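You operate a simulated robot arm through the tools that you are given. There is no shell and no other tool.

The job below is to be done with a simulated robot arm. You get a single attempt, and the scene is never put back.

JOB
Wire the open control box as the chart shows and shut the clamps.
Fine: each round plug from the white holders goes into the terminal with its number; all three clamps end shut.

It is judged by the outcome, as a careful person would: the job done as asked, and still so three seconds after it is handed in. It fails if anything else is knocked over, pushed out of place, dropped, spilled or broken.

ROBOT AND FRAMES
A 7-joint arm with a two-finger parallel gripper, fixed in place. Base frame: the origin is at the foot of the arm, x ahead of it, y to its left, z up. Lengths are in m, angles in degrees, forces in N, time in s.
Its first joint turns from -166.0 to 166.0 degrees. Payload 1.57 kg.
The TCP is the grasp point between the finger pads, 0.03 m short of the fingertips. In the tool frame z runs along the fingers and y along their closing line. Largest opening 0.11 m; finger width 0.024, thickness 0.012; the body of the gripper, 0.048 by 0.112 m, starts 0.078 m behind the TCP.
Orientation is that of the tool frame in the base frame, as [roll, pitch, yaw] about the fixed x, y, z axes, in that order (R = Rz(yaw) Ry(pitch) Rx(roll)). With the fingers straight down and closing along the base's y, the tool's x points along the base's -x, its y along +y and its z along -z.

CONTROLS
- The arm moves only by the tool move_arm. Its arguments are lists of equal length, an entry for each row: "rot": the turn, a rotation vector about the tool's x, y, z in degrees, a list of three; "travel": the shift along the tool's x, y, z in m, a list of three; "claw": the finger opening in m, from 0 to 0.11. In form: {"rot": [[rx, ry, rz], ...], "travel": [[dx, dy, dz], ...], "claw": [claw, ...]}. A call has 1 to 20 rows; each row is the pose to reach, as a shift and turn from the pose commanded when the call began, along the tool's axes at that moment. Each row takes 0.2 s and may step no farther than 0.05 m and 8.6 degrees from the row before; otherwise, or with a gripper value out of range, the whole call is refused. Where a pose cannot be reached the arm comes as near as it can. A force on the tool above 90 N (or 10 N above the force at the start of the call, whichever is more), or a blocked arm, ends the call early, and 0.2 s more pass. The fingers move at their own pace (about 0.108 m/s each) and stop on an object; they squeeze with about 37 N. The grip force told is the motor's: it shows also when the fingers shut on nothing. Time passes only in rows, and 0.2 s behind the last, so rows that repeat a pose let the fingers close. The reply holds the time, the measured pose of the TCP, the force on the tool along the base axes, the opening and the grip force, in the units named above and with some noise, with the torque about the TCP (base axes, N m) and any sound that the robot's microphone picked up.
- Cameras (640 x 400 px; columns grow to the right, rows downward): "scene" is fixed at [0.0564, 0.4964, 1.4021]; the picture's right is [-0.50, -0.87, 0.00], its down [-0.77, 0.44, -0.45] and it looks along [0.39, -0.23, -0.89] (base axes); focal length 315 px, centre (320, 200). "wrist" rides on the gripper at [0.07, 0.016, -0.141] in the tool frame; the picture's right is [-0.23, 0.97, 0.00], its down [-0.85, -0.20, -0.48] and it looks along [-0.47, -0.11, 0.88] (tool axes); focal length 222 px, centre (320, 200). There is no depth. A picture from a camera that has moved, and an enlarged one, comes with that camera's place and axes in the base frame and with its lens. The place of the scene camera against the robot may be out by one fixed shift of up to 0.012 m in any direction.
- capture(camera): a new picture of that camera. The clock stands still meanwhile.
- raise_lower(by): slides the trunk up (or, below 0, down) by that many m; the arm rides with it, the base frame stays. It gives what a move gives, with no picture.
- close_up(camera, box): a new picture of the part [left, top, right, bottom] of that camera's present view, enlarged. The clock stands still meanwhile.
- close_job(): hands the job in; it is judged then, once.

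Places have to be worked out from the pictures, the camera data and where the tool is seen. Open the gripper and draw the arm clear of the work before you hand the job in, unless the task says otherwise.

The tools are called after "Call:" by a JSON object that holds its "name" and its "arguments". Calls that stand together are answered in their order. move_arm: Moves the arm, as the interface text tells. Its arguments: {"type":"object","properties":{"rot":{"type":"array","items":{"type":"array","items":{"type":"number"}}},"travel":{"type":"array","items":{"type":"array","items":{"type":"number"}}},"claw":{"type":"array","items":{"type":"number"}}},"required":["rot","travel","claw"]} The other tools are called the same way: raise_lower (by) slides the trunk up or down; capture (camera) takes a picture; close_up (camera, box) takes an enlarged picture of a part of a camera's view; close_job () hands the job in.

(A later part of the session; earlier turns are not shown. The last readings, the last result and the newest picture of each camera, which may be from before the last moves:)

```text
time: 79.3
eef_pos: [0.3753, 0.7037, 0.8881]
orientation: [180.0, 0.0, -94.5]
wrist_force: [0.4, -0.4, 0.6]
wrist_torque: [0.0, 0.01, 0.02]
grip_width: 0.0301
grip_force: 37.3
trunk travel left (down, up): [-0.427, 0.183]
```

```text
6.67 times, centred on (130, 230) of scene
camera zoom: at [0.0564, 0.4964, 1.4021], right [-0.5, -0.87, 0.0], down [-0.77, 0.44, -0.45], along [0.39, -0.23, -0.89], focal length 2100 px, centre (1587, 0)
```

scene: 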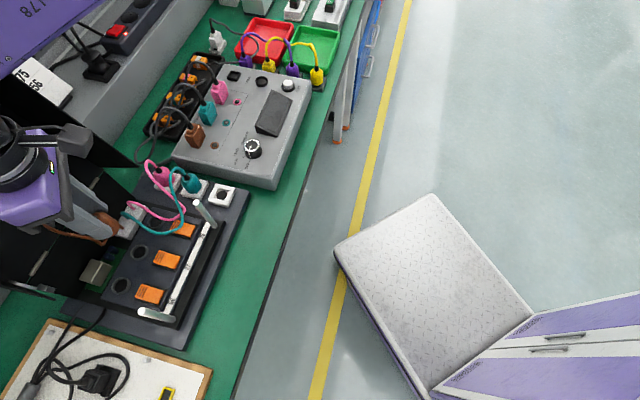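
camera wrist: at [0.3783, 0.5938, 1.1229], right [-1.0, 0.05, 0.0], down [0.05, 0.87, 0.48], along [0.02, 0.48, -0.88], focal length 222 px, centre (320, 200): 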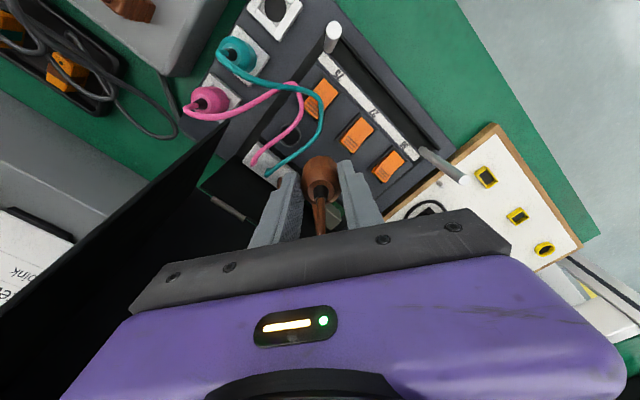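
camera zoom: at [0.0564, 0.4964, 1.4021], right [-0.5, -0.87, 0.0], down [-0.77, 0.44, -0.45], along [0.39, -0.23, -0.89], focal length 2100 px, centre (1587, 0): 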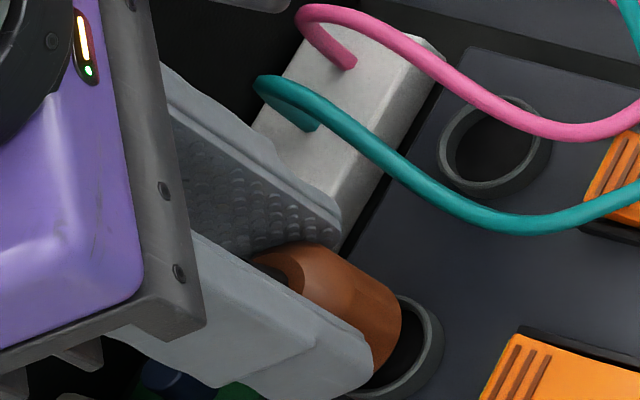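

The ring and plug are now concentric to within about 1 mm in the image. Lowering with the trunk in small steps while watching the force.

Call:
{"name": "raise_lower", "arguments": {"by": -0.008}}

Call:
{"name": "raise_lower", "arguments": {"by": -0.005}}

Call:
{"name": "close_up", "arguments": {"camera": "wrist", "box": [280, 130, 360, 210]}}

```text
time: 79.9
eef_pos: [0.3756, 0.7029, 0.886]
orientation: [-180.0, 0.3, -94.4]
wrist_force: [-2.1, -16.0, 38.7]
wrist_torque: [-0.39, -0.04, -0.03]
grip_width: 0.0301
grip_force: 37.2
trunk travel left (down, up): [-0.419, 0.191]
```

```text
time: 80.4
eef_pos: [0.3741, 0.7033, 0.8754]
orientation: [-179.9, 0.0, -94.4]
wrist_force: [-4.4, -18.4, 24.9]
wrist_torque: [-0.49, 0.14, 0.0]
grip_width: 0.03
grip_force: 37.1
trunk travel left (down, up): [-0.414, 0.196]
```

```text
5.00 times, centred on (320, 170) of wrist
camera zoom: at [0.3538, 0.633, 1.0164], right [-0.95, 0.3, 0.0], down [0.26, 0.84, 0.48], along [0.14, 0.46, -0.88], focal length 1111 px, centre (320, 350)
```

zoom: 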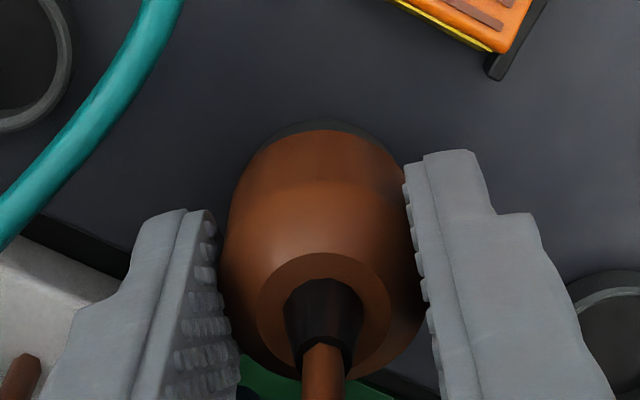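

Contact: the plug has started into the ring (z now 0.875) with a −18 N sideways force along −y, so the plug sits slightly too far toward +y. I'll shift 1.5 mm toward −y to relieve it.

Call:
{"name": "move_arm", "arguments": {"rot": [[0, 0, 0], [0, 0, 0]], "travel": [[0.0008, 0, 0], [0.0015, 0, 0]], "claw": [0.01, 0.01]}}

```text
time: 81.0
eef_pos: [0.3744, 0.702, 0.8748]
orientation: [-180.0, 0.2, -94.4]
wrist_force: [-5.9, -5.8, 10.1]
wrist_torque: [-0.29, 0.17, 0.0]
grip_width: 0.0302
grip_force: 37.0
trunk travel left (down, up): [-0.414, 0.196]
```

Forces dropped strongly. A further 0.6 mm in both directions, then continue lowering.

Call:
{"name": "move_arm", "arguments": {"rot": [[0, 0, 0], [0, 0, 0]], "travel": [[0.0003, 0.0003, 0], [0.0006, 0.0006, 0]], "claw": [0.01, 0.01]}}

Call:
{"name": "raise_lower", "arguments": {"by": -0.004}}

```text
time: 81.6
eef_pos: [0.3748, 0.7018, 0.8754]
orientation: [-179.9, 0.1, -94.5]
wrist_force: [-5.9, 0.5, 1.2]
wrist_torque: [0.11, 0.11, -0.02]
grip_width: 0.0301
grip_force: 37.1
trunk travel left (down, up): [-0.414, 0.196]
```

```text
time: 82.1
eef_pos: [0.3745, 0.7013, 0.8743]
orientation: [180.0, 0.3, -94.5]
wrist_force: [-6.0, -8.4, 31.9]
wrist_torque: [-0.39, 0.17, -0.02]
grip_width: 0.03
grip_force: 36.9
trunk travel left (down, up): [-0.41, 0.2]
```

Lowering further only built up force (32 N) at z≈0.874. I'll look closely to judge whether it's seated.

Call:
{"name": "close_up", "arguments": {"camera": "scene", "box": [90, 200, 170, 260]}}

Call:
{"name": "close_up", "arguments": {"camera": "wrist", "box": [280, 130, 360, 210]}}

```text
6.67 times, centred on (130, 230) of scene
camera zoom: at [0.0564, 0.4964, 1.4021], right [-0.5, -0.87, 0.0], down [-0.77, 0.44, -0.45], along [0.39, -0.23, -0.89], focal length 2100 px, centre (1587, 0)
```

zoom: 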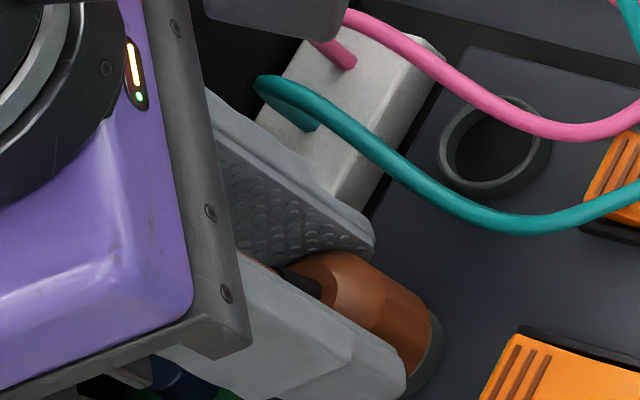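

```text
5.00 times, centred on (320, 170) of wrist
camera zoom: at [0.3537, 0.6322, 1.0159], right [-0.95, 0.3, 0.0], down [0.27, 0.83, 0.48], along [0.15, 0.46, -0.88], focal length 1111 px, centre (320, 350)
```

zoom: 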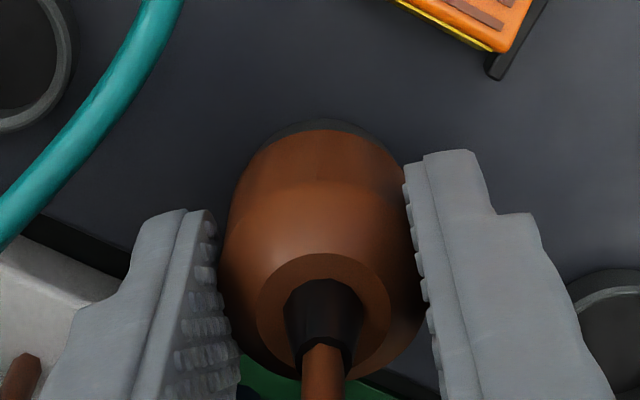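

The plug's shoulder now sits flush on the ring (ring face no longer visible), so it's seated. I'll ease the pressure by 3 mm with the trunk and open the fingers slightly.

Call:
{"name": "raise_lower", "arguments": {"by": 0.003}}

Call:
{"name": "move_arm", "arguments": {"rot": [[0, 0, 0], [0, 0, 0], [0, 0, 0]], "travel": [[0, 0, 0], [0, 0, 0], [0, 0, 0]], "claw": [0.036, 0.042, 0.042]}}

Call:
{"name": "close_up", "arguments": {"camera": "wrist", "box": [280, 130, 360, 210]}}

```text
time: 82.7
eef_pos: [0.3747, 0.702, 0.8749]
orientation: [-180.0, 0.4, -94.5]
wrist_force: [-5.0, 0.3, 22.0]
wrist_torque: [0.17, 0.15, -0.02]
grip_width: 0.0302
grip_force: 37.4
trunk travel left (down, up): [-0.413, 0.197]
```

```text
time: 83.5
eef_pos: [0.3751, 0.703, 0.8734]
orientation: [-179.8, 0.0, -94.4]
wrist_force: [-0.1, 0.2, 0.0]
wrist_torque: [0.0, 0.04, -0.02]
grip_width: 0.0421
grip_force: 0.1
trunk travel left (down, up): [-0.413, 0.197]
```

```text
5.00 times, centred on (320, 170) of wrist
camera zoom: at [0.3542, 0.6324, 1.0152], right [-0.95, 0.3, 0.0], down [0.27, 0.84, 0.48], along [0.15, 0.46, -0.88], focal length 1111 px, centre (320, 350)
```

zoom: 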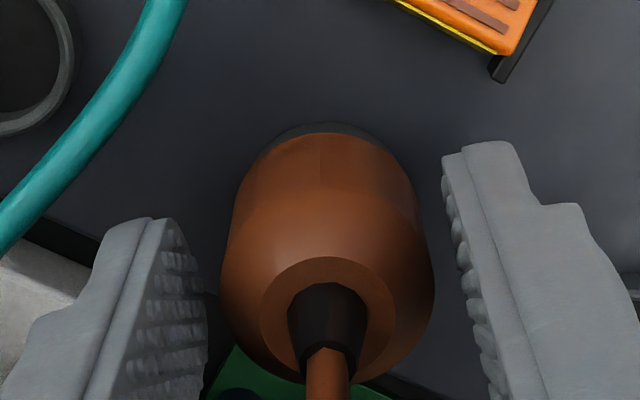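

Released; the plug stays upright. Now withdraw straight up with the trunk and inspect.

Call:
{"name": "raise_lower", "arguments": {"by": 0.12}}

Call:
{"name": "capture", "arguments": {"camera": "wrist"}}

Call:
{"name": "close_up", "arguments": {"camera": "wrist", "box": [200, 40, 440, 200]}}

Call:
{"name": "close_up", "arguments": {"camera": "scene", "box": [60, 150, 260, 310]}}

```text
time: 85.0
eef_pos: [0.3748, 0.7016, 0.9947]
orientation: [179.9, 0.1, -94.5]
wrist_force: [1.0, -0.2, 0.1]
wrist_torque: [-0.05, 0.01, -0.02]
grip_width: 0.0419
grip_force: 0.1
trunk travel left (down, up): [-0.533, 0.077]
```

```text
taken
camera wrist: at [0.3541, 0.6325, 1.1354], right [-0.95, 0.3, 0.0], down [0.27, 0.84, 0.48], along [0.15, 0.46, -0.88], focal length 222 px, centre (320, 200)
```

wrist: 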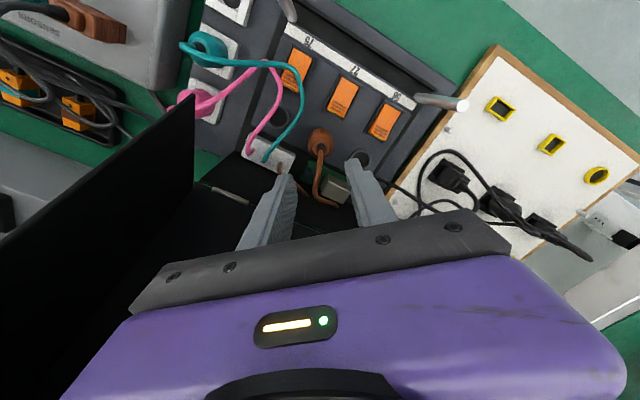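

```text
2.50 times, centred on (320, 120) of wrist
camera zoom: at [0.3541, 0.6325, 1.1354], right [-0.95, 0.3, 0.0], down [0.27, 0.84, 0.48], along [0.15, 0.46, -0.88], focal length 555 px, centre (320, 400)
```

zoom: 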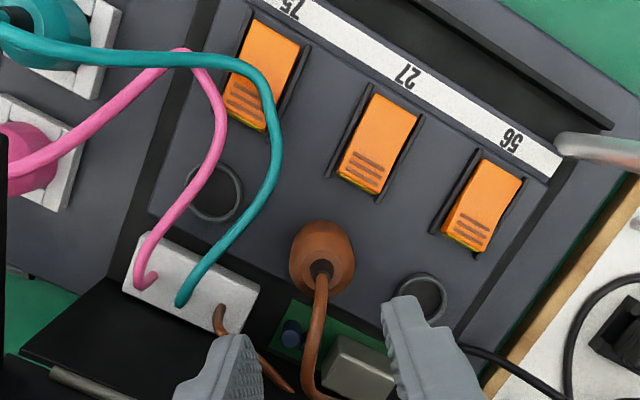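

```text
2.50 times, centred on (160, 230) of scene
camera zoom: at [0.0564, 0.4964, 1.4021], right [-0.5, -0.87, 0.0], down [-0.77, 0.44, -0.45], along [0.39, -0.23, -0.89], focal length 787 px, centre (720, 125)
```

zoom: 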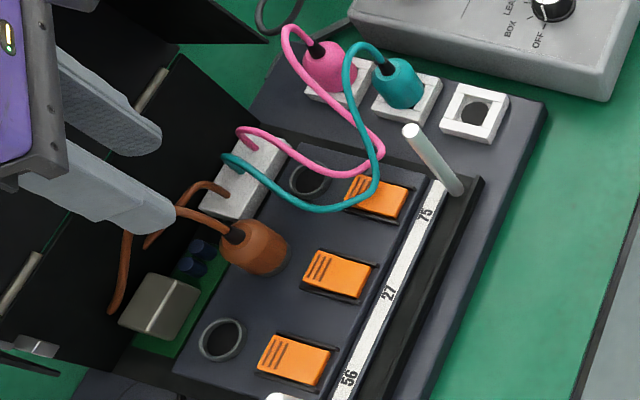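

Brown is in terminal 27. Before the next plug I want to understand the clamps, so I'll zoom the scene camera on them, and take a close wrist view too.

Call:
{"name": "close_up", "arguments": {"camera": "scene", "box": [130, 240, 190, 310]}}

Call:
{"name": "close_up", "arguments": {"camera": "wrist", "box": [310, 60, 410, 150]}}

```text
5.71 times, centred on (160, 275) of scene
camera zoom: at [0.0564, 0.4964, 1.4021], right [-0.5, -0.87, 0.0], down [-0.77, 0.44, -0.45], along [0.39, -0.23, -0.89], focal length 1800 px, centre (1234, -229)
```

zoom: 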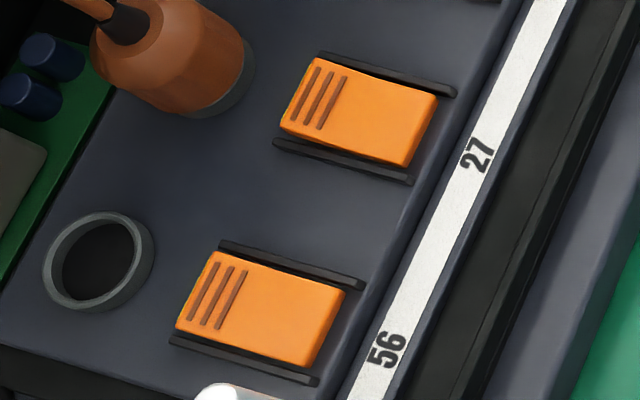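

```text
4.44 times, centred on (360, 105) of wrist
camera zoom: at [0.3541, 0.6325, 1.1354], right [-0.95, 0.3, 0.0], down [0.27, 0.84, 0.48], along [0.15, 0.46, -0.88], focal length 987 px, centre (142, 622)
```

zoom: 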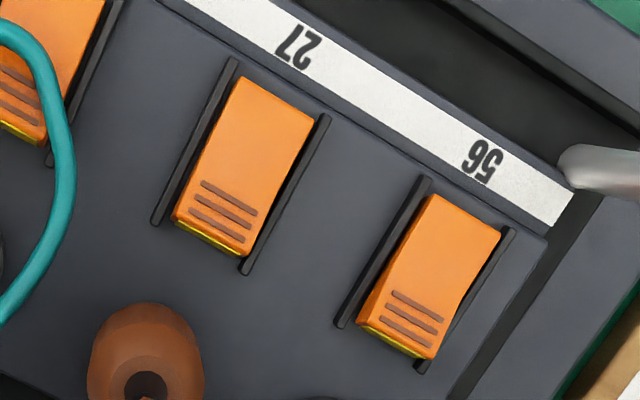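

The levers look hinged at the label side with the ridged end (terminal side) slightly raised, so they should be pressed down later. Next is teal → 75. I'll go around the lid's side wall via (0.40, 0.60) to above the teal plug at z≈0.995, turning to θ=50°.

Call:
{"name": "move_arm", "arguments": {"rot": [[0, 0, 3.5], [0, 0, 7.1], [0, 0, 10.6], [0, 0, 14.2], [0, 0, 17.7], [0, 0, 21.3], [0, 0, 24.8], [0, 0, 28.4], [0, 0, 32], [0, 0, 35.5]], "travel": [[0.0199, -0.0066, 0], [0.0397, -0.0132, 0], [0.0596, -0.0199, 0], [0.0794, -0.0265, 0], [0.0993, -0.0331, 0], [0.1047, -0.0466, 0], [0.11, -0.06, 0], [0.1154, -0.0735, 0], [0.1207, -0.0869, 0], [0.1261, -0.1004, 0]], "claw": [0.056, 0.056, 0.056, 0.056, 0.056, 0.056, 0.056, 0.056, 0.056, 0.056]}}

Call:
{"name": "capture", "arguments": {"camera": "wrist"}}

Call:
{"name": "close_up", "arguments": {"camera": "wrist", "box": [260, 80, 380, 170]}}

Call:
{"name": "close_up", "arguments": {"camera": "scene", "box": [100, 100, 260, 220]}}

```text
time: 87.2
eef_pos: [0.4674, 0.57, 0.9918]
orientation: [179.9, 0.1, -130.0]
wrist_force: [-0.8, 0.3, 0.5]
wrist_torque: [0.0, 0.01, 0.01]
grip_width: 0.0558
grip_force: 0.0
trunk travel left (down, up): [-0.533, 0.077]
```

```text
taken
camera wrist: at [0.4091, 0.5252, 1.1342], right [-0.6, 0.8, 0.0], down [0.7, 0.53, 0.48], along [0.38, 0.29, -0.88], focal length 222 px, centre (320, 200)
```

wrist: 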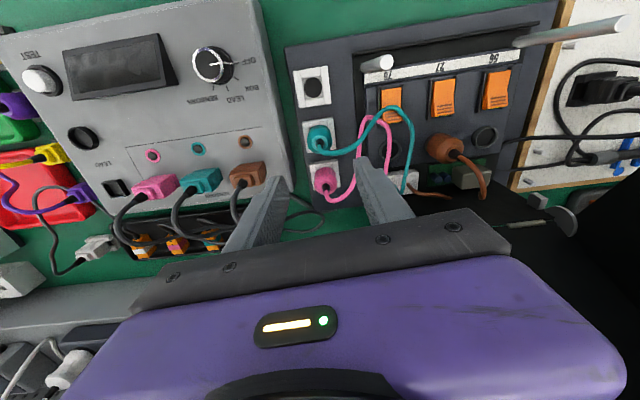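

```text
4.44 times, centred on (320, 125) of wrist
camera zoom: at [0.4091, 0.5252, 1.1342], right [-0.6, 0.8, 0.0], down [0.7, 0.53, 0.48], along [0.38, 0.29, -0.88], focal length 987 px, centre (320, 533)
```

zoom: 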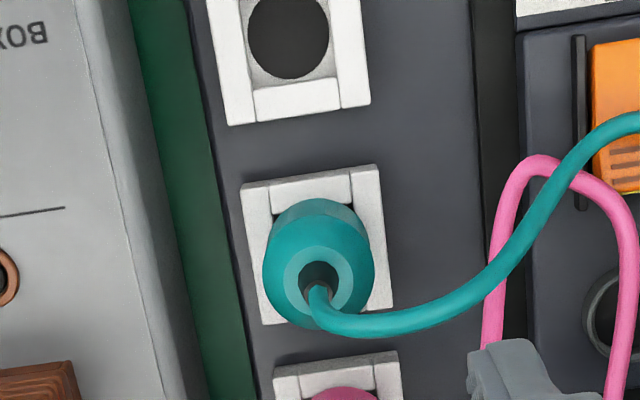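

```text
3.33 times, centred on (180, 160) of scene
camera zoom: at [0.0564, 0.4964, 1.4021], right [-0.5, -0.87, 0.0], down [-0.77, 0.44, -0.45], along [0.39, -0.23, -0.89], focal length 1050 px, centre (787, 333)
```

zoom: 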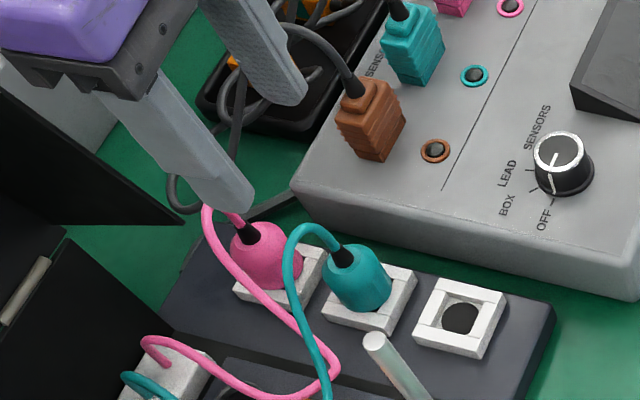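

The teal plug's axis is at (0.464, 0.566), 2.6 mm off in tool x. I'll correct, turn to θ=62° (to keep the finger clear of the wire), and lower with the trunk to z≈0.90.

Call:
{"name": "move_arm", "arguments": {"rot": [[0, 0, -4], [0, 0, -8], [0, 0, -12]], "travel": [[0.0009, 0.0001, 0], [0.0018, 0.0003, 0], [0.0026, 0.0004, 0]], "claw": [0.056, 0.056, 0.056]}}

Call:
{"name": "raise_lower", "arguments": {"by": -0.09}}

Call:
{"name": "close_up", "arguments": {"camera": "wrist", "box": [240, 80, 400, 200]}}

Call:
{"name": "close_up", "arguments": {"camera": "scene", "box": [100, 100, 260, 220]}}

```text
time: 88.0
eef_pos: [0.4636, 0.5678, 0.9932]
orientation: [180.0, 0.2, -117.9]
wrist_force: [-0.4, 0.4, 0.4]
wrist_torque: [0.03, 0.01, -0.02]
grip_width: 0.0563
grip_force: 0.1
trunk travel left (down, up): [-0.533, 0.077]
```

```text
time: 89.2
eef_pos: [0.4644, 0.5673, 0.9032]
orientation: [-180.0, 0.1, -118.1]
wrist_force: [-0.5, 0.4, 0.4]
wrist_torque: [0.03, 0.02, -0.01]
grip_width: 0.0562
grip_force: 0.0
trunk travel left (down, up): [-0.443, 0.167]
```

```text
3.33 times, centred on (320, 140) of wrist
camera zoom: at [0.4171, 0.5133, 1.0449], right [-0.75, 0.66, 0.0], down [0.58, 0.66, 0.48], along [0.32, 0.36, -0.88], focal length 740 px, centre (320, 400)
```

zoom: 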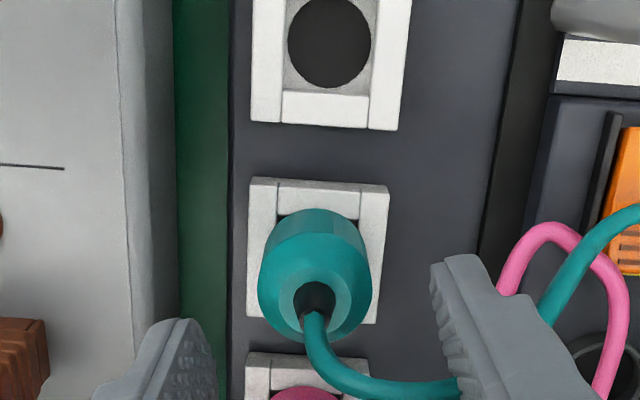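

```text
3.33 times, centred on (180, 160) of scene
camera zoom: at [0.0564, 0.4964, 1.4021], right [-0.5, -0.87, 0.0], down [-0.77, 0.44, -0.45], along [0.39, -0.23, -0.89], focal length 1050 px, centre (787, 333)
```

zoom: 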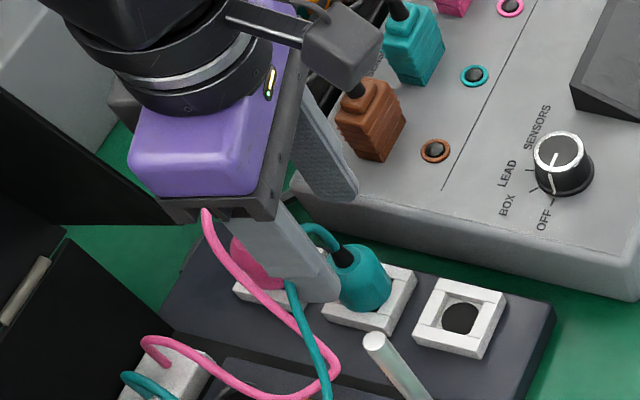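

The wire passes beside the finger, and the plug is centred. Lowering the last 4.1 cm and then closing.

Call:
{"name": "raise_lower", "arguments": {"by": -0.041}}

Call:
{"name": "close_up", "arguments": {"camera": "wrist", "box": [240, 100, 400, 220]}}

Call:
{"name": "move_arm", "arguments": {"rot": [[0, 0, 0], [0, 0, 0], [0, 0, 0], [0, 0, 0]], "travel": [[0, 0, 0], [0, 0, 0], [0, 0, 0], [0, 0, 0]], "claw": [0.04, 0.02, 0.01, 0.01]}}

Call:
{"name": "close_up", "arguments": {"camera": "wrist", "box": [240, 100, 400, 220]}}

```text
time: 90.0
eef_pos: [0.4624, 0.5685, 0.8623]
orientation: [180.0, 0.1, -118.0]
wrist_force: [-0.2, -0.7, 0.8]
wrist_torque: [0.01, -0.04, 0.0]
grip_width: 0.0559
grip_force: 0.0
trunk travel left (down, up): [-0.402, 0.208]
```

```text
3.33 times, centred on (320, 160) of wrist
camera zoom: at [0.4171, 0.5133, 1.0039], right [-0.75, 0.66, 0.0], down [0.58, 0.66, 0.48], along [0.32, 0.36, -0.88], focal length 740 px, centre (320, 333)
```

zoom: 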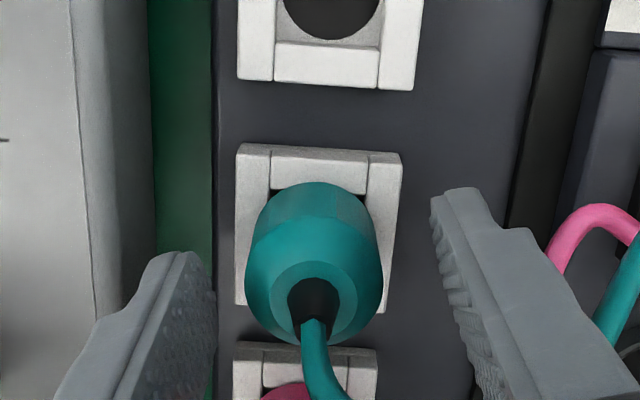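

```text
time: 91.0
eef_pos: [0.4647, 0.5681, 0.8627]
orientation: [180.0, 0.2, -118.0]
wrist_force: [3.0, -2.1, 2.6]
wrist_torque: [-0.1, -0.1, 0.0]
grip_width: 0.0303
grip_force: 37.3
trunk travel left (down, up): [-0.402, 0.208]
```

```text
3.33 times, centred on (320, 160) of wrist
camera zoom: at [0.4174, 0.5132, 1.0039], right [-0.75, 0.66, 0.0], down [0.58, 0.66, 0.48], along [0.32, 0.36, -0.88], focal length 740 px, centre (320, 333)
```

zoom: 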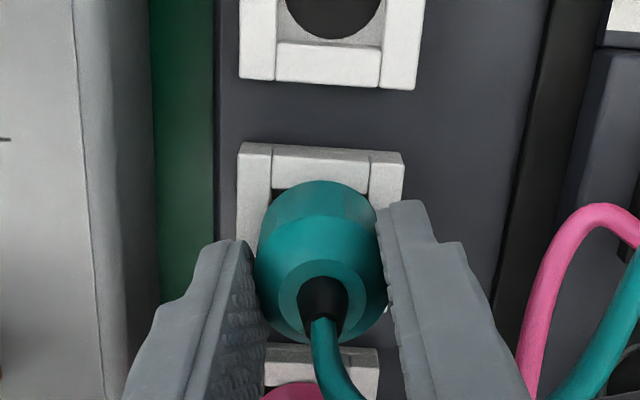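

Teal is gripped. I'll lift it with the trunk 13 cm, then carry it via the waypoint to above terminal 75 while turning to θ=−20°.

Call:
{"name": "raise_lower", "arguments": {"by": 0.13}}

Call:
{"name": "move_arm", "arguments": {"rot": [[0, 0, 6.8], [0, 0, 13.7], [0, 0, 20.5], [0, 0, 27.3], [0, 0, 34.2], [0, 0, 41], [0, 0, 47.8], [0, 0, 54.7], [0, 0, 61.5], [0, 0, 68.3], [0, 0, 75.2], [0, 0, 82]], "travel": [[0, 0.0169, 0], [0, 0.0338, 0], [-0.0003, 0.0507, 0], [-0.0003, 0.0676, 0], [-0.0075, 0.069, 0], [-0.0147, 0.0704, 0], [-0.0218, 0.0718, 0], [-0.029, 0.0732, 0], [-0.0362, 0.0746, 0], [-0.0434, 0.076, 0], [-0.0505, 0.0774, 0], [-0.0577, 0.0788, 0]], "claw": [0.01, 0.01, 0.01, 0.01, 0.01, 0.01, 0.01, 0.01, 0.01, 0.01, 0.01, 0.01]}}

Call:
{"name": "capture", "arguments": {"camera": "wrist"}}

Call:
{"name": "close_up", "arguments": {"camera": "wrist", "box": [240, 100, 400, 220]}}

Call:
{"name": "capture", "arguments": {"camera": "scene"}}

```text
time: 92.6
eef_pos: [0.4628, 0.569, 0.9936]
orientation: [179.9, 0.1, -118.1]
wrist_force: [-0.3, -0.3, -1.0]
wrist_torque: [-0.01, 0.0, 0.02]
grip_width: 0.0302
grip_force: 36.8
trunk travel left (down, up): [-0.532, 0.078]
```

```text
time: 95.2
eef_pos: [0.4201, 0.6571, 0.9929]
orientation: [179.8, 0.0, 159.9]
wrist_force: [0.0, 0.6, -0.2]
wrist_torque: [0.0, 0.02, 0.01]
grip_width: 0.0299
grip_force: 36.9
trunk travel left (down, up): [-0.532, 0.078]
```

```text
taken
camera wrist: at [0.3612, 0.6945, 1.1336], right [0.55, 0.84, 0.0], down [0.73, -0.48, 0.48], along [0.4, -0.26, -0.88], focal length 222 px, centre (320, 200)
```

wrist: 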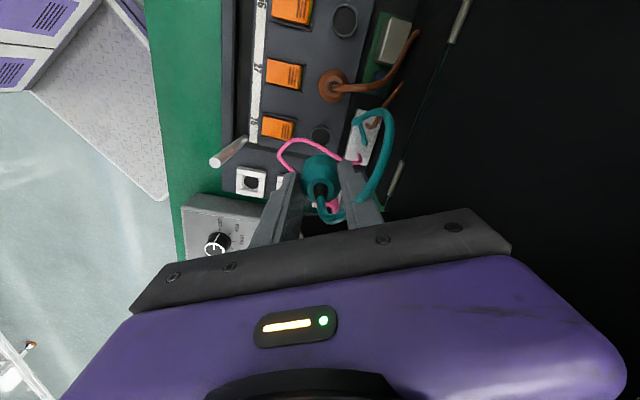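

```text
3.33 times, centred on (320, 160) of wrist
camera zoom: at [0.3612, 0.6945, 1.1336], right [0.55, 0.84, 0.0], down [0.73, -0.48, 0.48], along [0.4, -0.26, -0.88], focal length 740 px, centre (320, 333)
```

zoom: 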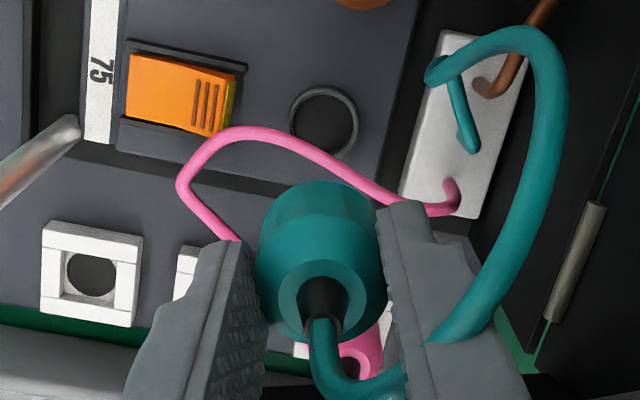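

```text
taken
```

scene: 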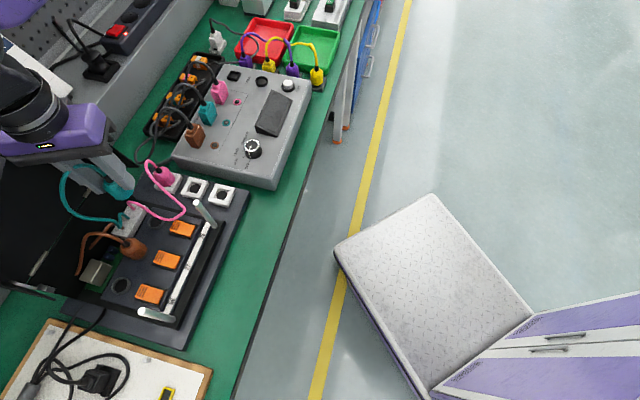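

The teal plug is held above terminal 75 and the wire drapes freely. I'll zoom in to measure the plug axis versus the ring.

Call:
{"name": "close_up", "arguments": {"camera": "wrist", "box": [280, 120, 360, 210]}}

Call:
{"name": "close_up", "arguments": {"camera": "scene", "box": [80, 150, 180, 230]}}

```text
4.44 times, centred on (320, 165) of wrist
camera zoom: at [0.3612, 0.6945, 1.1336], right [0.55, 0.84, 0.0], down [0.73, -0.48, 0.48], along [0.4, -0.26, -0.88], focal length 987 px, centre (320, 356)
```

zoom: 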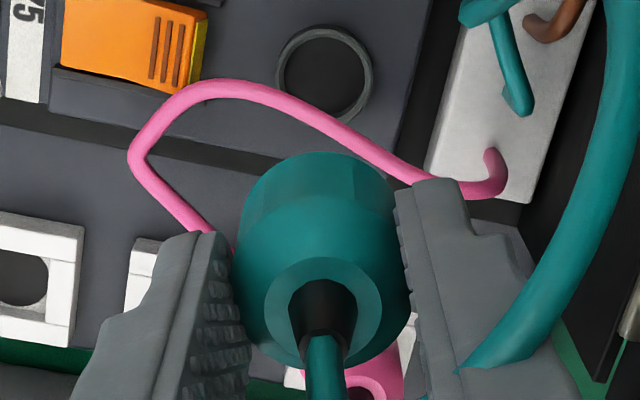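

```text
5.00 times, centred on (130, 190) of scene
camera zoom: at [0.0564, 0.4964, 1.4021], right [-0.5, -0.87, 0.0], down [-0.77, 0.44, -0.45], along [0.39, -0.23, -0.89], focal length 1575 px, centre (1270, 250)
```

zoom: 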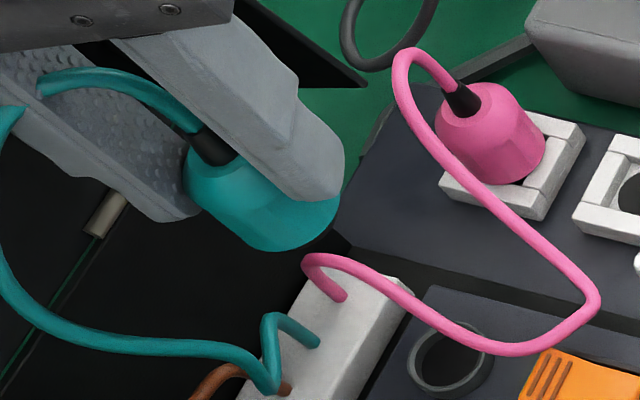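

The scene view shows wires pass through the fingers visually, so they don't interact physically. With the ring top at z≈0.836 the correction is +2.3 mm in tool x, +1.2 mm in y. Apply it and lower with the trunk to z≈0.889.

Call:
{"name": "move_arm", "arguments": {"rot": [[0, 0, 0], [0, 0, 0]], "travel": [[0.0012, 0.0006, 0], [0.0023, 0.0012, 0]], "claw": [0.01, 0.01]}}

Call:
{"name": "raise_lower", "arguments": {"by": -0.07}}

Call:
{"name": "raise_lower", "arguments": {"by": -0.034}}

Call:
{"name": "close_up", "arguments": {"camera": "wrist", "box": [280, 130, 360, 210]}}

Call:
{"name": "capture", "arguments": {"camera": "scene"}}

```text
time: 95.8
eef_pos: [0.4169, 0.659, 0.9922]
orientation: [179.9, 0.0, 159.9]
wrist_force: [-0.4, 0.4, 0.3]
wrist_torque: [0.03, 0.02, 0.01]
grip_width: 0.0304
grip_force: 37.3
trunk travel left (down, up): [-0.532, 0.078]
```

```text
time: 96.9
eef_pos: [0.4154, 0.6605, 0.9221]
orientation: [179.8, -0.2, 160.3]
wrist_force: [-19.3, 18.3, 3.6]
wrist_torque: [-1.9, -1.92, 0.12]
grip_width: 0.0301
grip_force: 36.2
trunk travel left (down, up): [-0.462, 0.148]
```

```text
time: 97.7
eef_pos: [0.4152, 0.6596, 0.8892]
orientation: [179.7, -0.2, 160.3]
wrist_force: [-25.4, 26.6, 13.8]
wrist_torque: [-3.18, -3.21, 0.16]
grip_width: 0.0301
grip_force: 37.1
trunk travel left (down, up): [-0.428, 0.182]
```

```text
5.00 times, centred on (320, 170) of wrist
camera zoom: at [0.3554, 0.6977, 1.0299], right [0.54, 0.84, 0.0], down [0.74, -0.48, 0.48], along [0.4, -0.26, -0.88], focal length 1111 px, centre (320, 350)
```

zoom: 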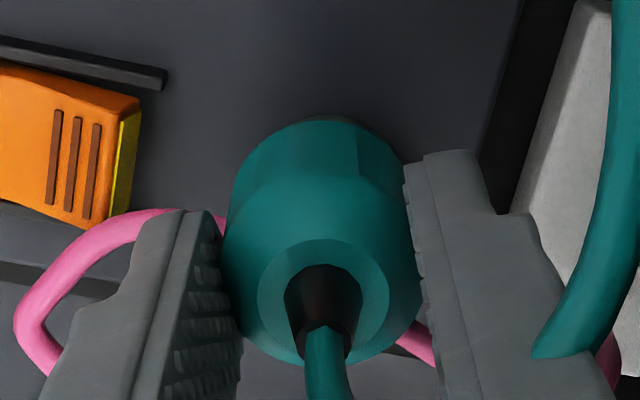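

```text
taken
```

scene: 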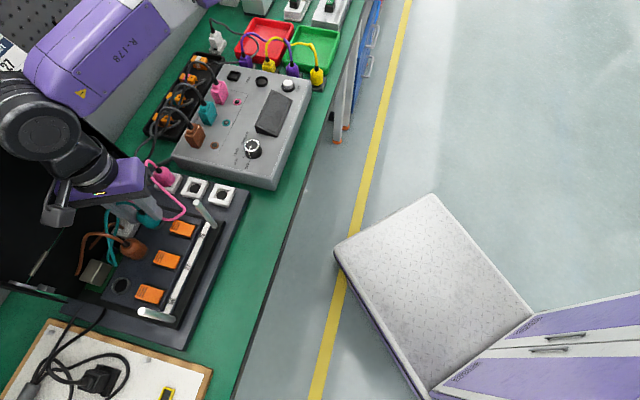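

A sideways force of ~26 N along −t with contact about 0.12 m above the TCP: the wrist flange is rubbing the lid's right side wall. I'll back straight up immediately and check the lid.

Call:
{"name": "raise_lower", "arguments": {"by": 0.104}}

Call:
{"name": "close_up", "arguments": {"camera": "scene", "box": [0, 120, 200, 300]}}

Call:
{"name": "capture", "arguments": {"camera": "wrist"}}

```text
time: 99.1
eef_pos: [0.4205, 0.659, 0.9922]
orientation: [179.9, 0.1, 159.8]
wrist_force: [-0.1, 0.7, -0.7]
wrist_torque: [-0.01, -0.01, -0.02]
grip_width: 0.0302
grip_force: 37.3
trunk travel left (down, up): [-0.532, 0.078]
```

```text
2.22 times, centred on (100, 210) of scene
camera zoom: at [0.0564, 0.4964, 1.4021], right [-0.5, -0.87, 0.0], down [-0.77, 0.44, -0.45], along [0.39, -0.23, -0.89], focal length 700 px, centre (809, 178)
```

zoom: 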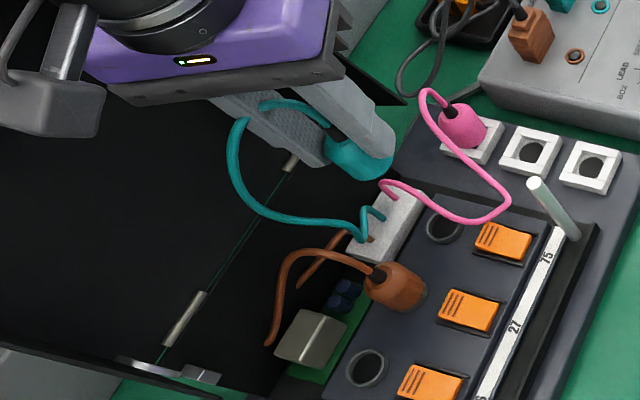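

```text
taken
camera wrist: at [0.3605, 0.6966, 1.133], right [0.55, 0.84, 0.0], down [0.73, -0.48, 0.48], along [0.4, -0.26, -0.88], focal length 222 px, centre (320, 200)
```

wrist: 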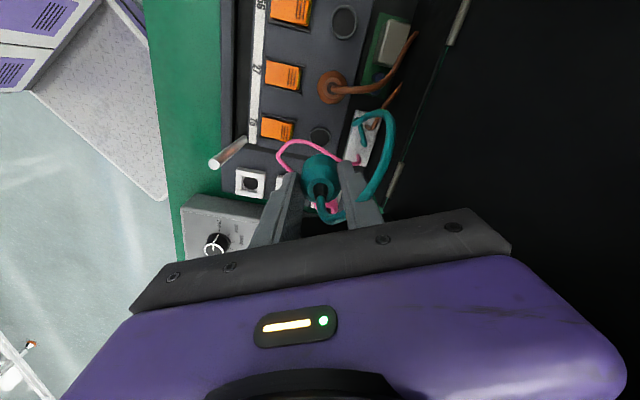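

The lid is unmoved. To clear it, the gripper must lean away from the side wall, so I'll return teal to its holder, re-grip it with a 12° lean about the finger axis, and then insert. First carry it back via the waypoint, turning to θ=62°.

Call:
{"name": "move_arm", "arguments": {"rot": [[0, 0, -6.9], [0, 0, -13.7], [0, 0, -20.6], [0, 0, -27.4], [0, 0, -34.3], [0, 0, -41.1], [0, 0, -48], [0, 0, -54.8], [0, 0, -61.7], [0, 0, -68.5], [0, 0, -75.4], [0, 0, -82.2]], "travel": [[-0.0011, -0.0118, 0], [-0.0022, -0.0236, 0], [-0.0032, -0.0354, 0], [-0.0043, -0.0472, 0], [-0.0054, -0.059, 0], [-0.015, -0.0605, 0], [-0.0246, -0.062, 0], [-0.0342, -0.0635, 0], [-0.0438, -0.0649, 0], [-0.0534, -0.0664, 0], [-0.063, -0.0679, 0], [-0.0726, -0.0694, 0]], "claw": [0.01, 0.01, 0.01, 0.01, 0.01, 0.01, 0.01, 0.01, 0.01, 0.01, 0.01, 0.01]}}

Call:
{"name": "close_up", "arguments": {"camera": "wrist", "box": [260, 110, 380, 210]}}

```text
time: 101.7
eef_pos: [0.4614, 0.57, 0.99]
orientation: [-179.9, 0.2, -117.6]
wrist_force: [0.1, 0.3, -0.8]
wrist_torque: [-0.03, 0.0, 0.01]
grip_width: 0.03
grip_force: 37.0
trunk travel left (down, up): [-0.532, 0.078]
```

```text
4.00 times, centred on (320, 160) of wrist
camera zoom: at [0.4159, 0.5142, 1.1317], right [-0.76, 0.65, 0.0], down [0.57, 0.66, 0.48], along [0.31, 0.37, -0.88], focal length 888 px, centre (320, 360)
```

zoom: 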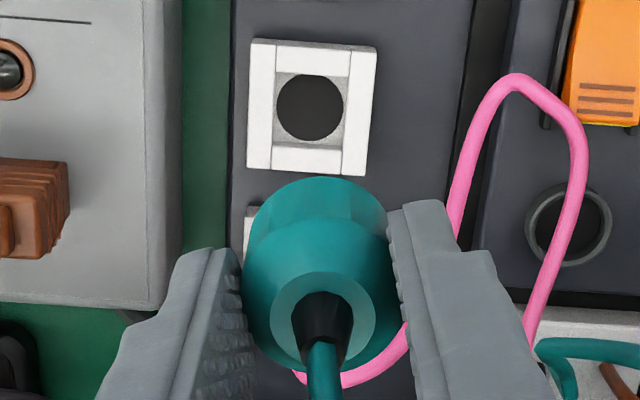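

By the camera pose I'm 2.3 mm off the original grasp spot in tool y. Correcting and lowering to just above the holder.

Call:
{"name": "move_arm", "arguments": {"rot": [[0, 0, 0.2], [0, 0, 0.4]], "travel": [[0.0002, -0.0012, 0], [0.0003, -0.0023, 0]], "claw": [0.01, 0.01]}}

Call:
{"name": "raise_lower", "arguments": {"by": -0.108}}

Call:
{"name": "close_up", "arguments": {"camera": "wrist", "box": [260, 110, 380, 210]}}

Call:
{"name": "close_up", "arguments": {"camera": "scene", "box": [140, 130, 260, 220]}}

```text
time: 102.3
eef_pos: [0.4656, 0.5673, 0.9914]
orientation: [180.0, 0.1, -118.1]
wrist_force: [-0.4, -0.3, -1.6]
wrist_torque: [0.0, 0.02, 0.05]
grip_width: 0.0299
grip_force: 36.8
trunk travel left (down, up): [-0.532, 0.078]
```

```text
time: 103.7
eef_pos: [0.4653, 0.5682, 0.8832]
orientation: [-179.9, 0.2, -118.2]
wrist_force: [-0.3, 0.6, -0.6]
wrist_torque: [0.04, 0.03, -0.02]
grip_width: 0.0301
grip_force: 37.1
trunk travel left (down, up): [-0.424, 0.186]
```

```text
4.00 times, centred on (320, 160) of wrist
camera zoom: at [0.4181, 0.513, 1.024], right [-0.75, 0.66, 0.0], down [0.58, 0.66, 0.48], along [0.32, 0.36, -0.88], focal length 888 px, centre (320, 360)
```

zoom: 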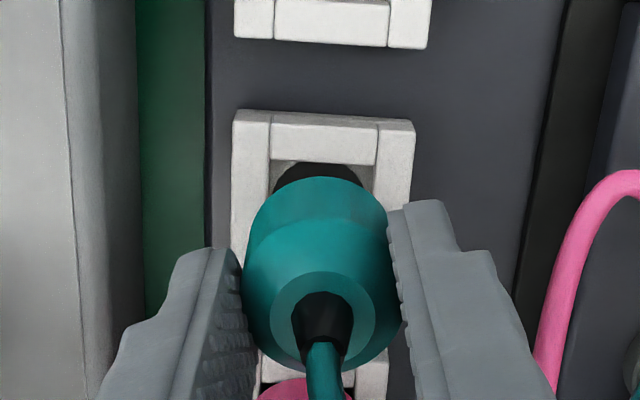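

```text
4.44 times, centred on (200, 175) of scene
camera zoom: at [0.0564, 0.4964, 1.4021], right [-0.5, -0.87, 0.0], down [-0.77, 0.44, -0.45], along [0.39, -0.23, -0.89], focal length 1400 px, centre (853, 311)
```

zoom: 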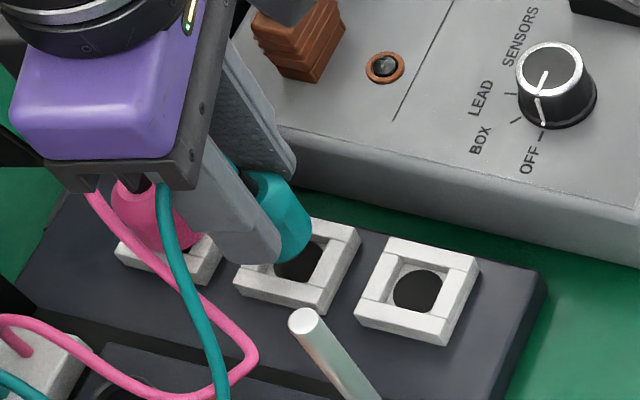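

Lined up over its holder. Lowering gently in steps.

Call:
{"name": "raise_lower", "arguments": {"by": -0.01}}

Call:
{"name": "raise_lower", "arguments": {"by": -0.007}}

```text
time: 104.2
eef_pos: [0.4645, 0.5685, 0.8731]
orientation: [-180.0, 0.1, -118.2]
wrist_force: [0.6, 0.3, -1.3]
wrist_torque: [0.0, 0.0, 0.01]
grip_width: 0.0302
grip_force: 37.0
trunk travel left (down, up): [-0.414, 0.196]
```

```text
time: 104.8
eef_pos: [0.4658, 0.5672, 0.8652]
orientation: [180.0, 0.2, -118.1]
wrist_force: [0.6, 0.9, 0.3]
wrist_torque: [0.0, -0.01, -0.03]
grip_width: 0.0299
grip_force: 36.5
trunk travel left (down, up): [-0.407, 0.203]
```

No force yet, so it's going in cleanly. Another 3.5 mm.

Call:
{"name": "raise_lower", "arguments": {"by": -0.0035}}

Call:
{"name": "close_up", "arguments": {"camera": "wrist", "box": [260, 110, 380, 210]}}

```text
time: 105.3
eef_pos: [0.4649, 0.5683, 0.8629]
orientation: [-180.0, 0.2, -118.2]
wrist_force: [-0.6, -2.2, 3.9]
wrist_torque: [-0.03, 0.0, 0.0]
grip_width: 0.0303
grip_force: 37.4
trunk travel left (down, up): [-0.403, 0.207]
```

```text
4.00 times, centred on (320, 160) of wrist
camera zoom: at [0.4181, 0.5129, 1.0039], right [-0.75, 0.66, 0.0], down [0.58, 0.66, 0.48], along [0.32, 0.36, -0.88], focal length 888 px, centre (320, 360)
```

zoom: 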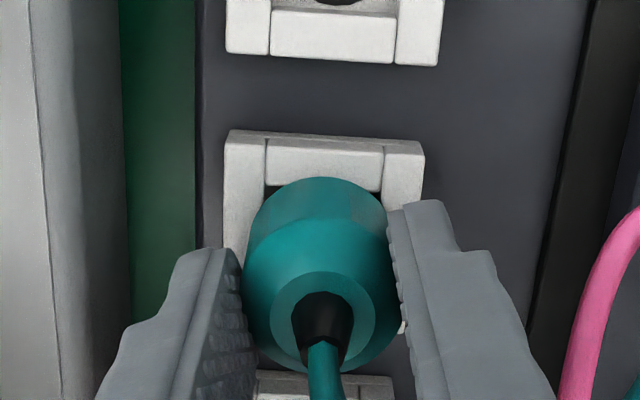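

Seated in the holder again (light contact). Opening, raising 5 cm with the trunk, and tilting the tool 12° (leaning back toward the robot).

Call:
{"name": "move_arm", "arguments": {"rot": [[0, 0, 0], [0, 0, 0], [0, 0, 0]], "travel": [[0, 0, 0], [0, 0, 0], [0, 0, 0]], "claw": [0.045, 0.056, 0.056]}}

Call:
{"name": "raise_lower", "arguments": {"by": 0.055}}

Call:
{"name": "move_arm", "arguments": {"rot": [[0, -4, 0], [0, -8, 0], [0, -12, 0], [0, -12, 0]], "travel": [[0, 0, 0], [0, 0, 0], [0, 0, 0], [0, 0, 0]], "claw": [0.056, 0.056, 0.056, 0.056]}}

Call:
{"name": "close_up", "arguments": {"camera": "wrist", "box": [240, 80, 400, 200]}}

```text
time: 106.1
eef_pos: [0.4646, 0.5678, 0.8628]
orientation: [180.0, 0.0, -118.2]
wrist_force: [-0.2, 0.2, 0.4]
wrist_torque: [0.0, 0.0, 0.01]
grip_width: 0.0558
grip_force: 0.1
trunk travel left (down, up): [-0.403, 0.207]
```

```text
time: 107.1
eef_pos: [0.464, 0.5689, 0.9173]
orientation: [-179.9, 0.1, -118.2]
wrist_force: [0.0, 0.2, 0.0]
wrist_torque: [0.0, 0.02, 0.01]
grip_width: 0.0561
grip_force: 0.1
trunk travel left (down, up): [-0.458, 0.152]
```

```text
time: 108.1
eef_pos: [0.4646, 0.5678, 0.9164]
orientation: [179.9, 12.2, -118.2]
wrist_force: [0.0, -0.5, 0.8]
wrist_torque: [-0.04, 0.03, -0.03]
grip_width: 0.0559
grip_force: 0.0
trunk travel left (down, up): [-0.458, 0.152]
```

```text
3.33 times, centred on (320, 140) of wrist
camera zoom: at [0.4053, 0.4883, 1.0404], right [-0.75, 0.66, 0.05], down [0.52, 0.55, 0.65], along [0.4, 0.51, -0.76], focal length 740 px, centre (320, 400)
```

zoom: 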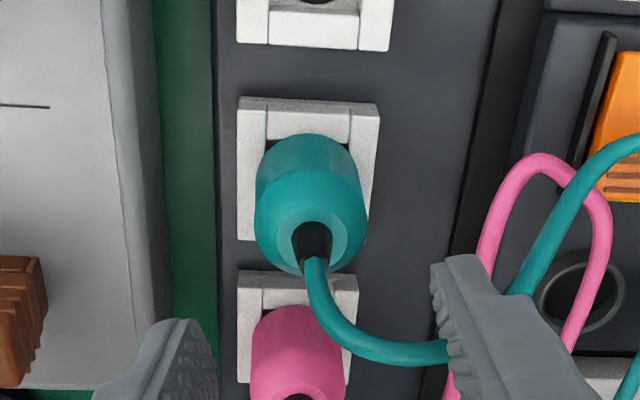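

Tilt is in place. Lowering to z≈0.866 and gripping again.

Call:
{"name": "raise_lower", "arguments": {"by": -0.051}}

Call:
{"name": "move_arm", "arguments": {"rot": [[0, 0, 0], [0, 0, 0], [0, 0, 0], [0, 0, 0]], "travel": [[0, 0, 0], [0, 0, 0], [0, 0, 0], [0, 0, 0]], "claw": [0.04, 0.02, 0.01, 0.01]}}

Call:
{"name": "close_up", "arguments": {"camera": "wrist", "box": [240, 100, 400, 220]}}

Call:
{"name": "close_up", "arguments": {"camera": "scene", "box": [120, 110, 260, 220]}}

```text
time: 109.0
eef_pos: [0.4647, 0.568, 0.8657]
orientation: [-180.0, 12.2, -118.2]
wrist_force: [0.1, -0.5, 0.4]
wrist_torque: [0.01, 0.02, -0.01]
grip_width: 0.0558
grip_force: 0.1
trunk travel left (down, up): [-0.407, 0.203]
```

```text
time: 110.0
eef_pos: [0.4648, 0.5679, 0.8664]
orientation: [180.0, 12.2, -118.2]
wrist_force: [-0.6, 0.2, 1.8]
wrist_torque: [0.01, 0.02, 0.0]
grip_width: 0.0299
grip_force: 37.5
trunk travel left (down, up): [-0.407, 0.203]
```

```text
3.33 times, centred on (320, 160) of wrist
camera zoom: at [0.4053, 0.4884, 0.9895], right [-0.75, 0.66, 0.05], down [0.52, 0.55, 0.65], along [0.4, 0.51, -0.76], focal length 740 px, centre (320, 333)
```

zoom: 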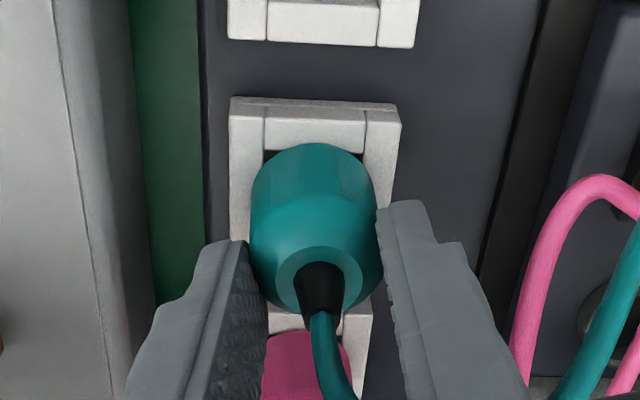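

```text
3.64 times, centred on (190, 165) of scene
camera zoom: at [0.0564, 0.4964, 1.4021], right [-0.5, -0.87, 0.0], down [-0.77, 0.44, -0.45], along [0.39, -0.23, -0.89], focal length 1145 px, centre (793, 327)
```

zoom: 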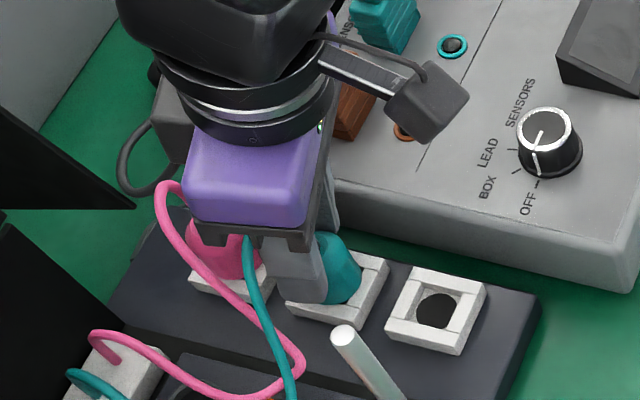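

Gripped with the lean. Lift 12.7 cm with the trunk, then carry to terminal 75, turning about the vertical to θ=−30° so the hand leans left, away from the side wall.

Call:
{"name": "raise_lower", "arguments": {"by": 0.127}}

Call:
{"name": "move_arm", "arguments": {"rot": [[1.49, 0, 6.9], [2.98, 0, 13.8], [4.48, 0, 20.71], [5.97, 0, 27.61], [7.46, 0, 34.51], [8.95, 0, 41.41], [10.45, 0, 48.32], [11.94, 0, 55.22], [13.43, 0, 62.12], [14.92, 0, 69.02], [16.42, 0, 75.93], [17.91, 0, 82.83], [19.4, 0, 89.73]], "travel": [[-0.0003, 0.017, 0.0001], [-0.0005, 0.034, 0.0001], [-0.0008, 0.051, 0.0002], [-0.001, 0.068, 0.0002], [-0.0071, 0.0694, 0.0015], [-0.0132, 0.0708, 0.0028], [-0.0193, 0.0723, 0.0041], [-0.0254, 0.0737, 0.0055], [-0.0315, 0.0751, 0.0068], [-0.0375, 0.0765, 0.0081], [-0.0436, 0.078, 0.0094], [-0.0497, 0.0794, 0.0108], [-0.0558, 0.0808, 0.0121]], "claw": [0.01, 0.01, 0.01, 0.01, 0.01, 0.01, 0.01, 0.01, 0.01, 0.01, 0.01, 0.01, 0.01]}}

Call:
{"name": "capture", "arguments": {"camera": "wrist"}}

Call:
{"name": "close_up", "arguments": {"camera": "wrist", "box": [240, 60, 400, 210]}}

Call:
{"name": "capture", "arguments": {"camera": "scene"}}

```text
time: 111.6
eef_pos: [0.4655, 0.5687, 0.9936]
orientation: [179.9, 12.0, -118.3]
wrist_force: [0.4, 0.1, -0.9]
wrist_torque: [-0.03, 0.01, -0.02]
grip_width: 0.03
grip_force: 37.0
trunk travel left (down, up): [-0.534, 0.076]
```

```text
time: 112.9
eef_pos: [0.4918, 0.5842, 0.9878]
orientation: [-179.6, 11.5, -164.2]
wrist_force: [-0.1, -0.3, -0.5]
wrist_torque: [0.04, 0.01, 0.0]
grip_width: 0.0298
grip_force: 37.2
trunk travel left (down, up): [-0.534, 0.076]
stopped in row 6: the arm was blocked; the commanded pose is now the measured one
```

```text
taken
camera wrist: at [0.396, 0.5738, 1.1111], right [-0.05, 1.0, 0.04], down [0.77, 0.01, 0.64], along [0.64, 0.06, -0.77], focal length 222 px, centre (320, 200)
```

wrist: 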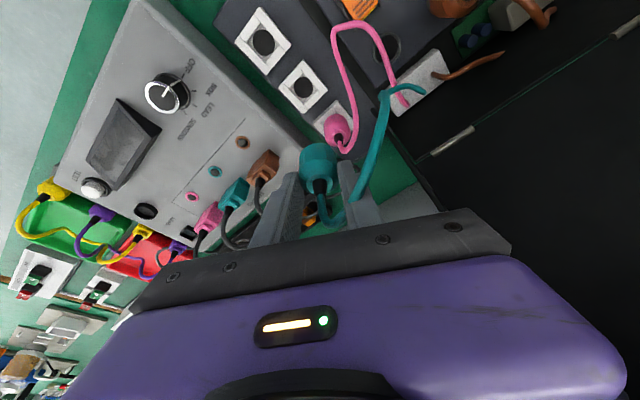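

```text
2.67 times, centred on (320, 135) of wrist
camera zoom: at [0.396, 0.5738, 1.1111], right [-0.05, 1.0, 0.04], down [0.77, 0.01, 0.64], along [0.64, 0.06, -0.77], focal length 592 px, centre (320, 373)
```

zoom: 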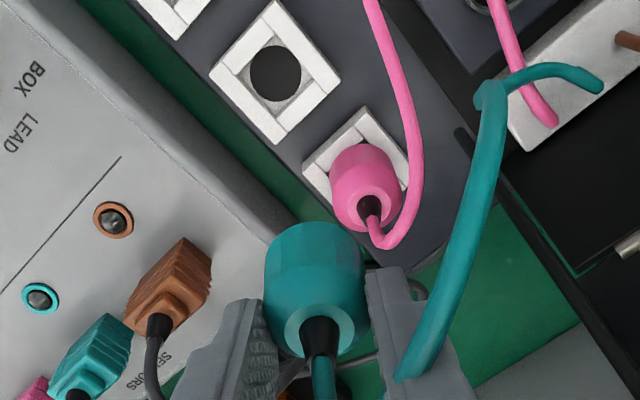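

```text
taken
```

scene: 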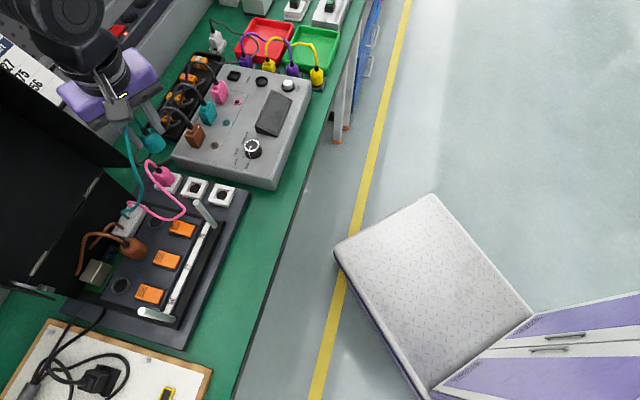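

The arm met the torso box again because the lean shortens its reach and raises the upper arm. I'll lower the hand relative to the torso: arm down 3.5 cm and trunk up 3.5 cm, twice.

Call:
{"name": "move_arm", "arguments": {"rot": [[0, 0, 0], [0, 0, 0], [0, 0, 0]], "travel": [[0.003, -0.005, 0.011], [0.007, -0.01, 0.022], [0.011, -0.0144, 0.0335]], "claw": [0.01, 0.01, 0.01]}}

Call:
{"name": "raise_lower", "arguments": {"by": 0.037}}

Call:
{"name": "move_arm", "arguments": {"rot": [[0, 0, 0], [0, 0, 0], [0, 0, 0]], "travel": [[0.0023, 0, 0.0114], [0.0047, 0, 0.0229], [0.007, 0, 0.0343]], "claw": [0.01, 0.01, 0.01]}}

Call:
{"name": "raise_lower", "arguments": {"by": 0.037}}

```text
time: 113.7
eef_pos: [0.4912, 0.5701, 0.9534]
orientation: [-179.8, 11.7, -164.2]
wrist_force: [0.4, 0.0, -0.4]
wrist_torque: [0.02, 0.02, -0.02]
grip_width: 0.0302
grip_force: 37.1
trunk travel left (down, up): [-0.534, 0.076]
```

```text
time: 114.5
eef_pos: [0.4915, 0.5696, 0.9925]
orientation: [-179.7, 11.7, -164.2]
wrist_force: [0.2, -0.1, -0.9]
wrist_torque: [-0.03, -0.02, -0.02]
grip_width: 0.0302
grip_force: 37.0
trunk travel left (down, up): [-0.571, 0.039]
```

```text
time: 115.3
eef_pos: [0.4925, 0.5701, 0.956]
orientation: [-179.7, 11.6, -164.2]
wrist_force: [0.4, 0.4, 0.1]
wrist_torque: [0.0, -0.02, 0.0]
grip_width: 0.0299
grip_force: 37.4
trunk travel left (down, up): [-0.571, 0.039]
```

```text
time: 116.1
eef_pos: [0.4924, 0.57, 0.9935]
orientation: [-179.7, 11.6, -164.2]
wrist_force: [0.0, -0.4, 0.0]
wrist_torque: [-0.01, -0.02, 0.03]
grip_width: 0.0298
grip_force: 37.1
trunk travel left (down, up): [-0.608, 0.002]
```

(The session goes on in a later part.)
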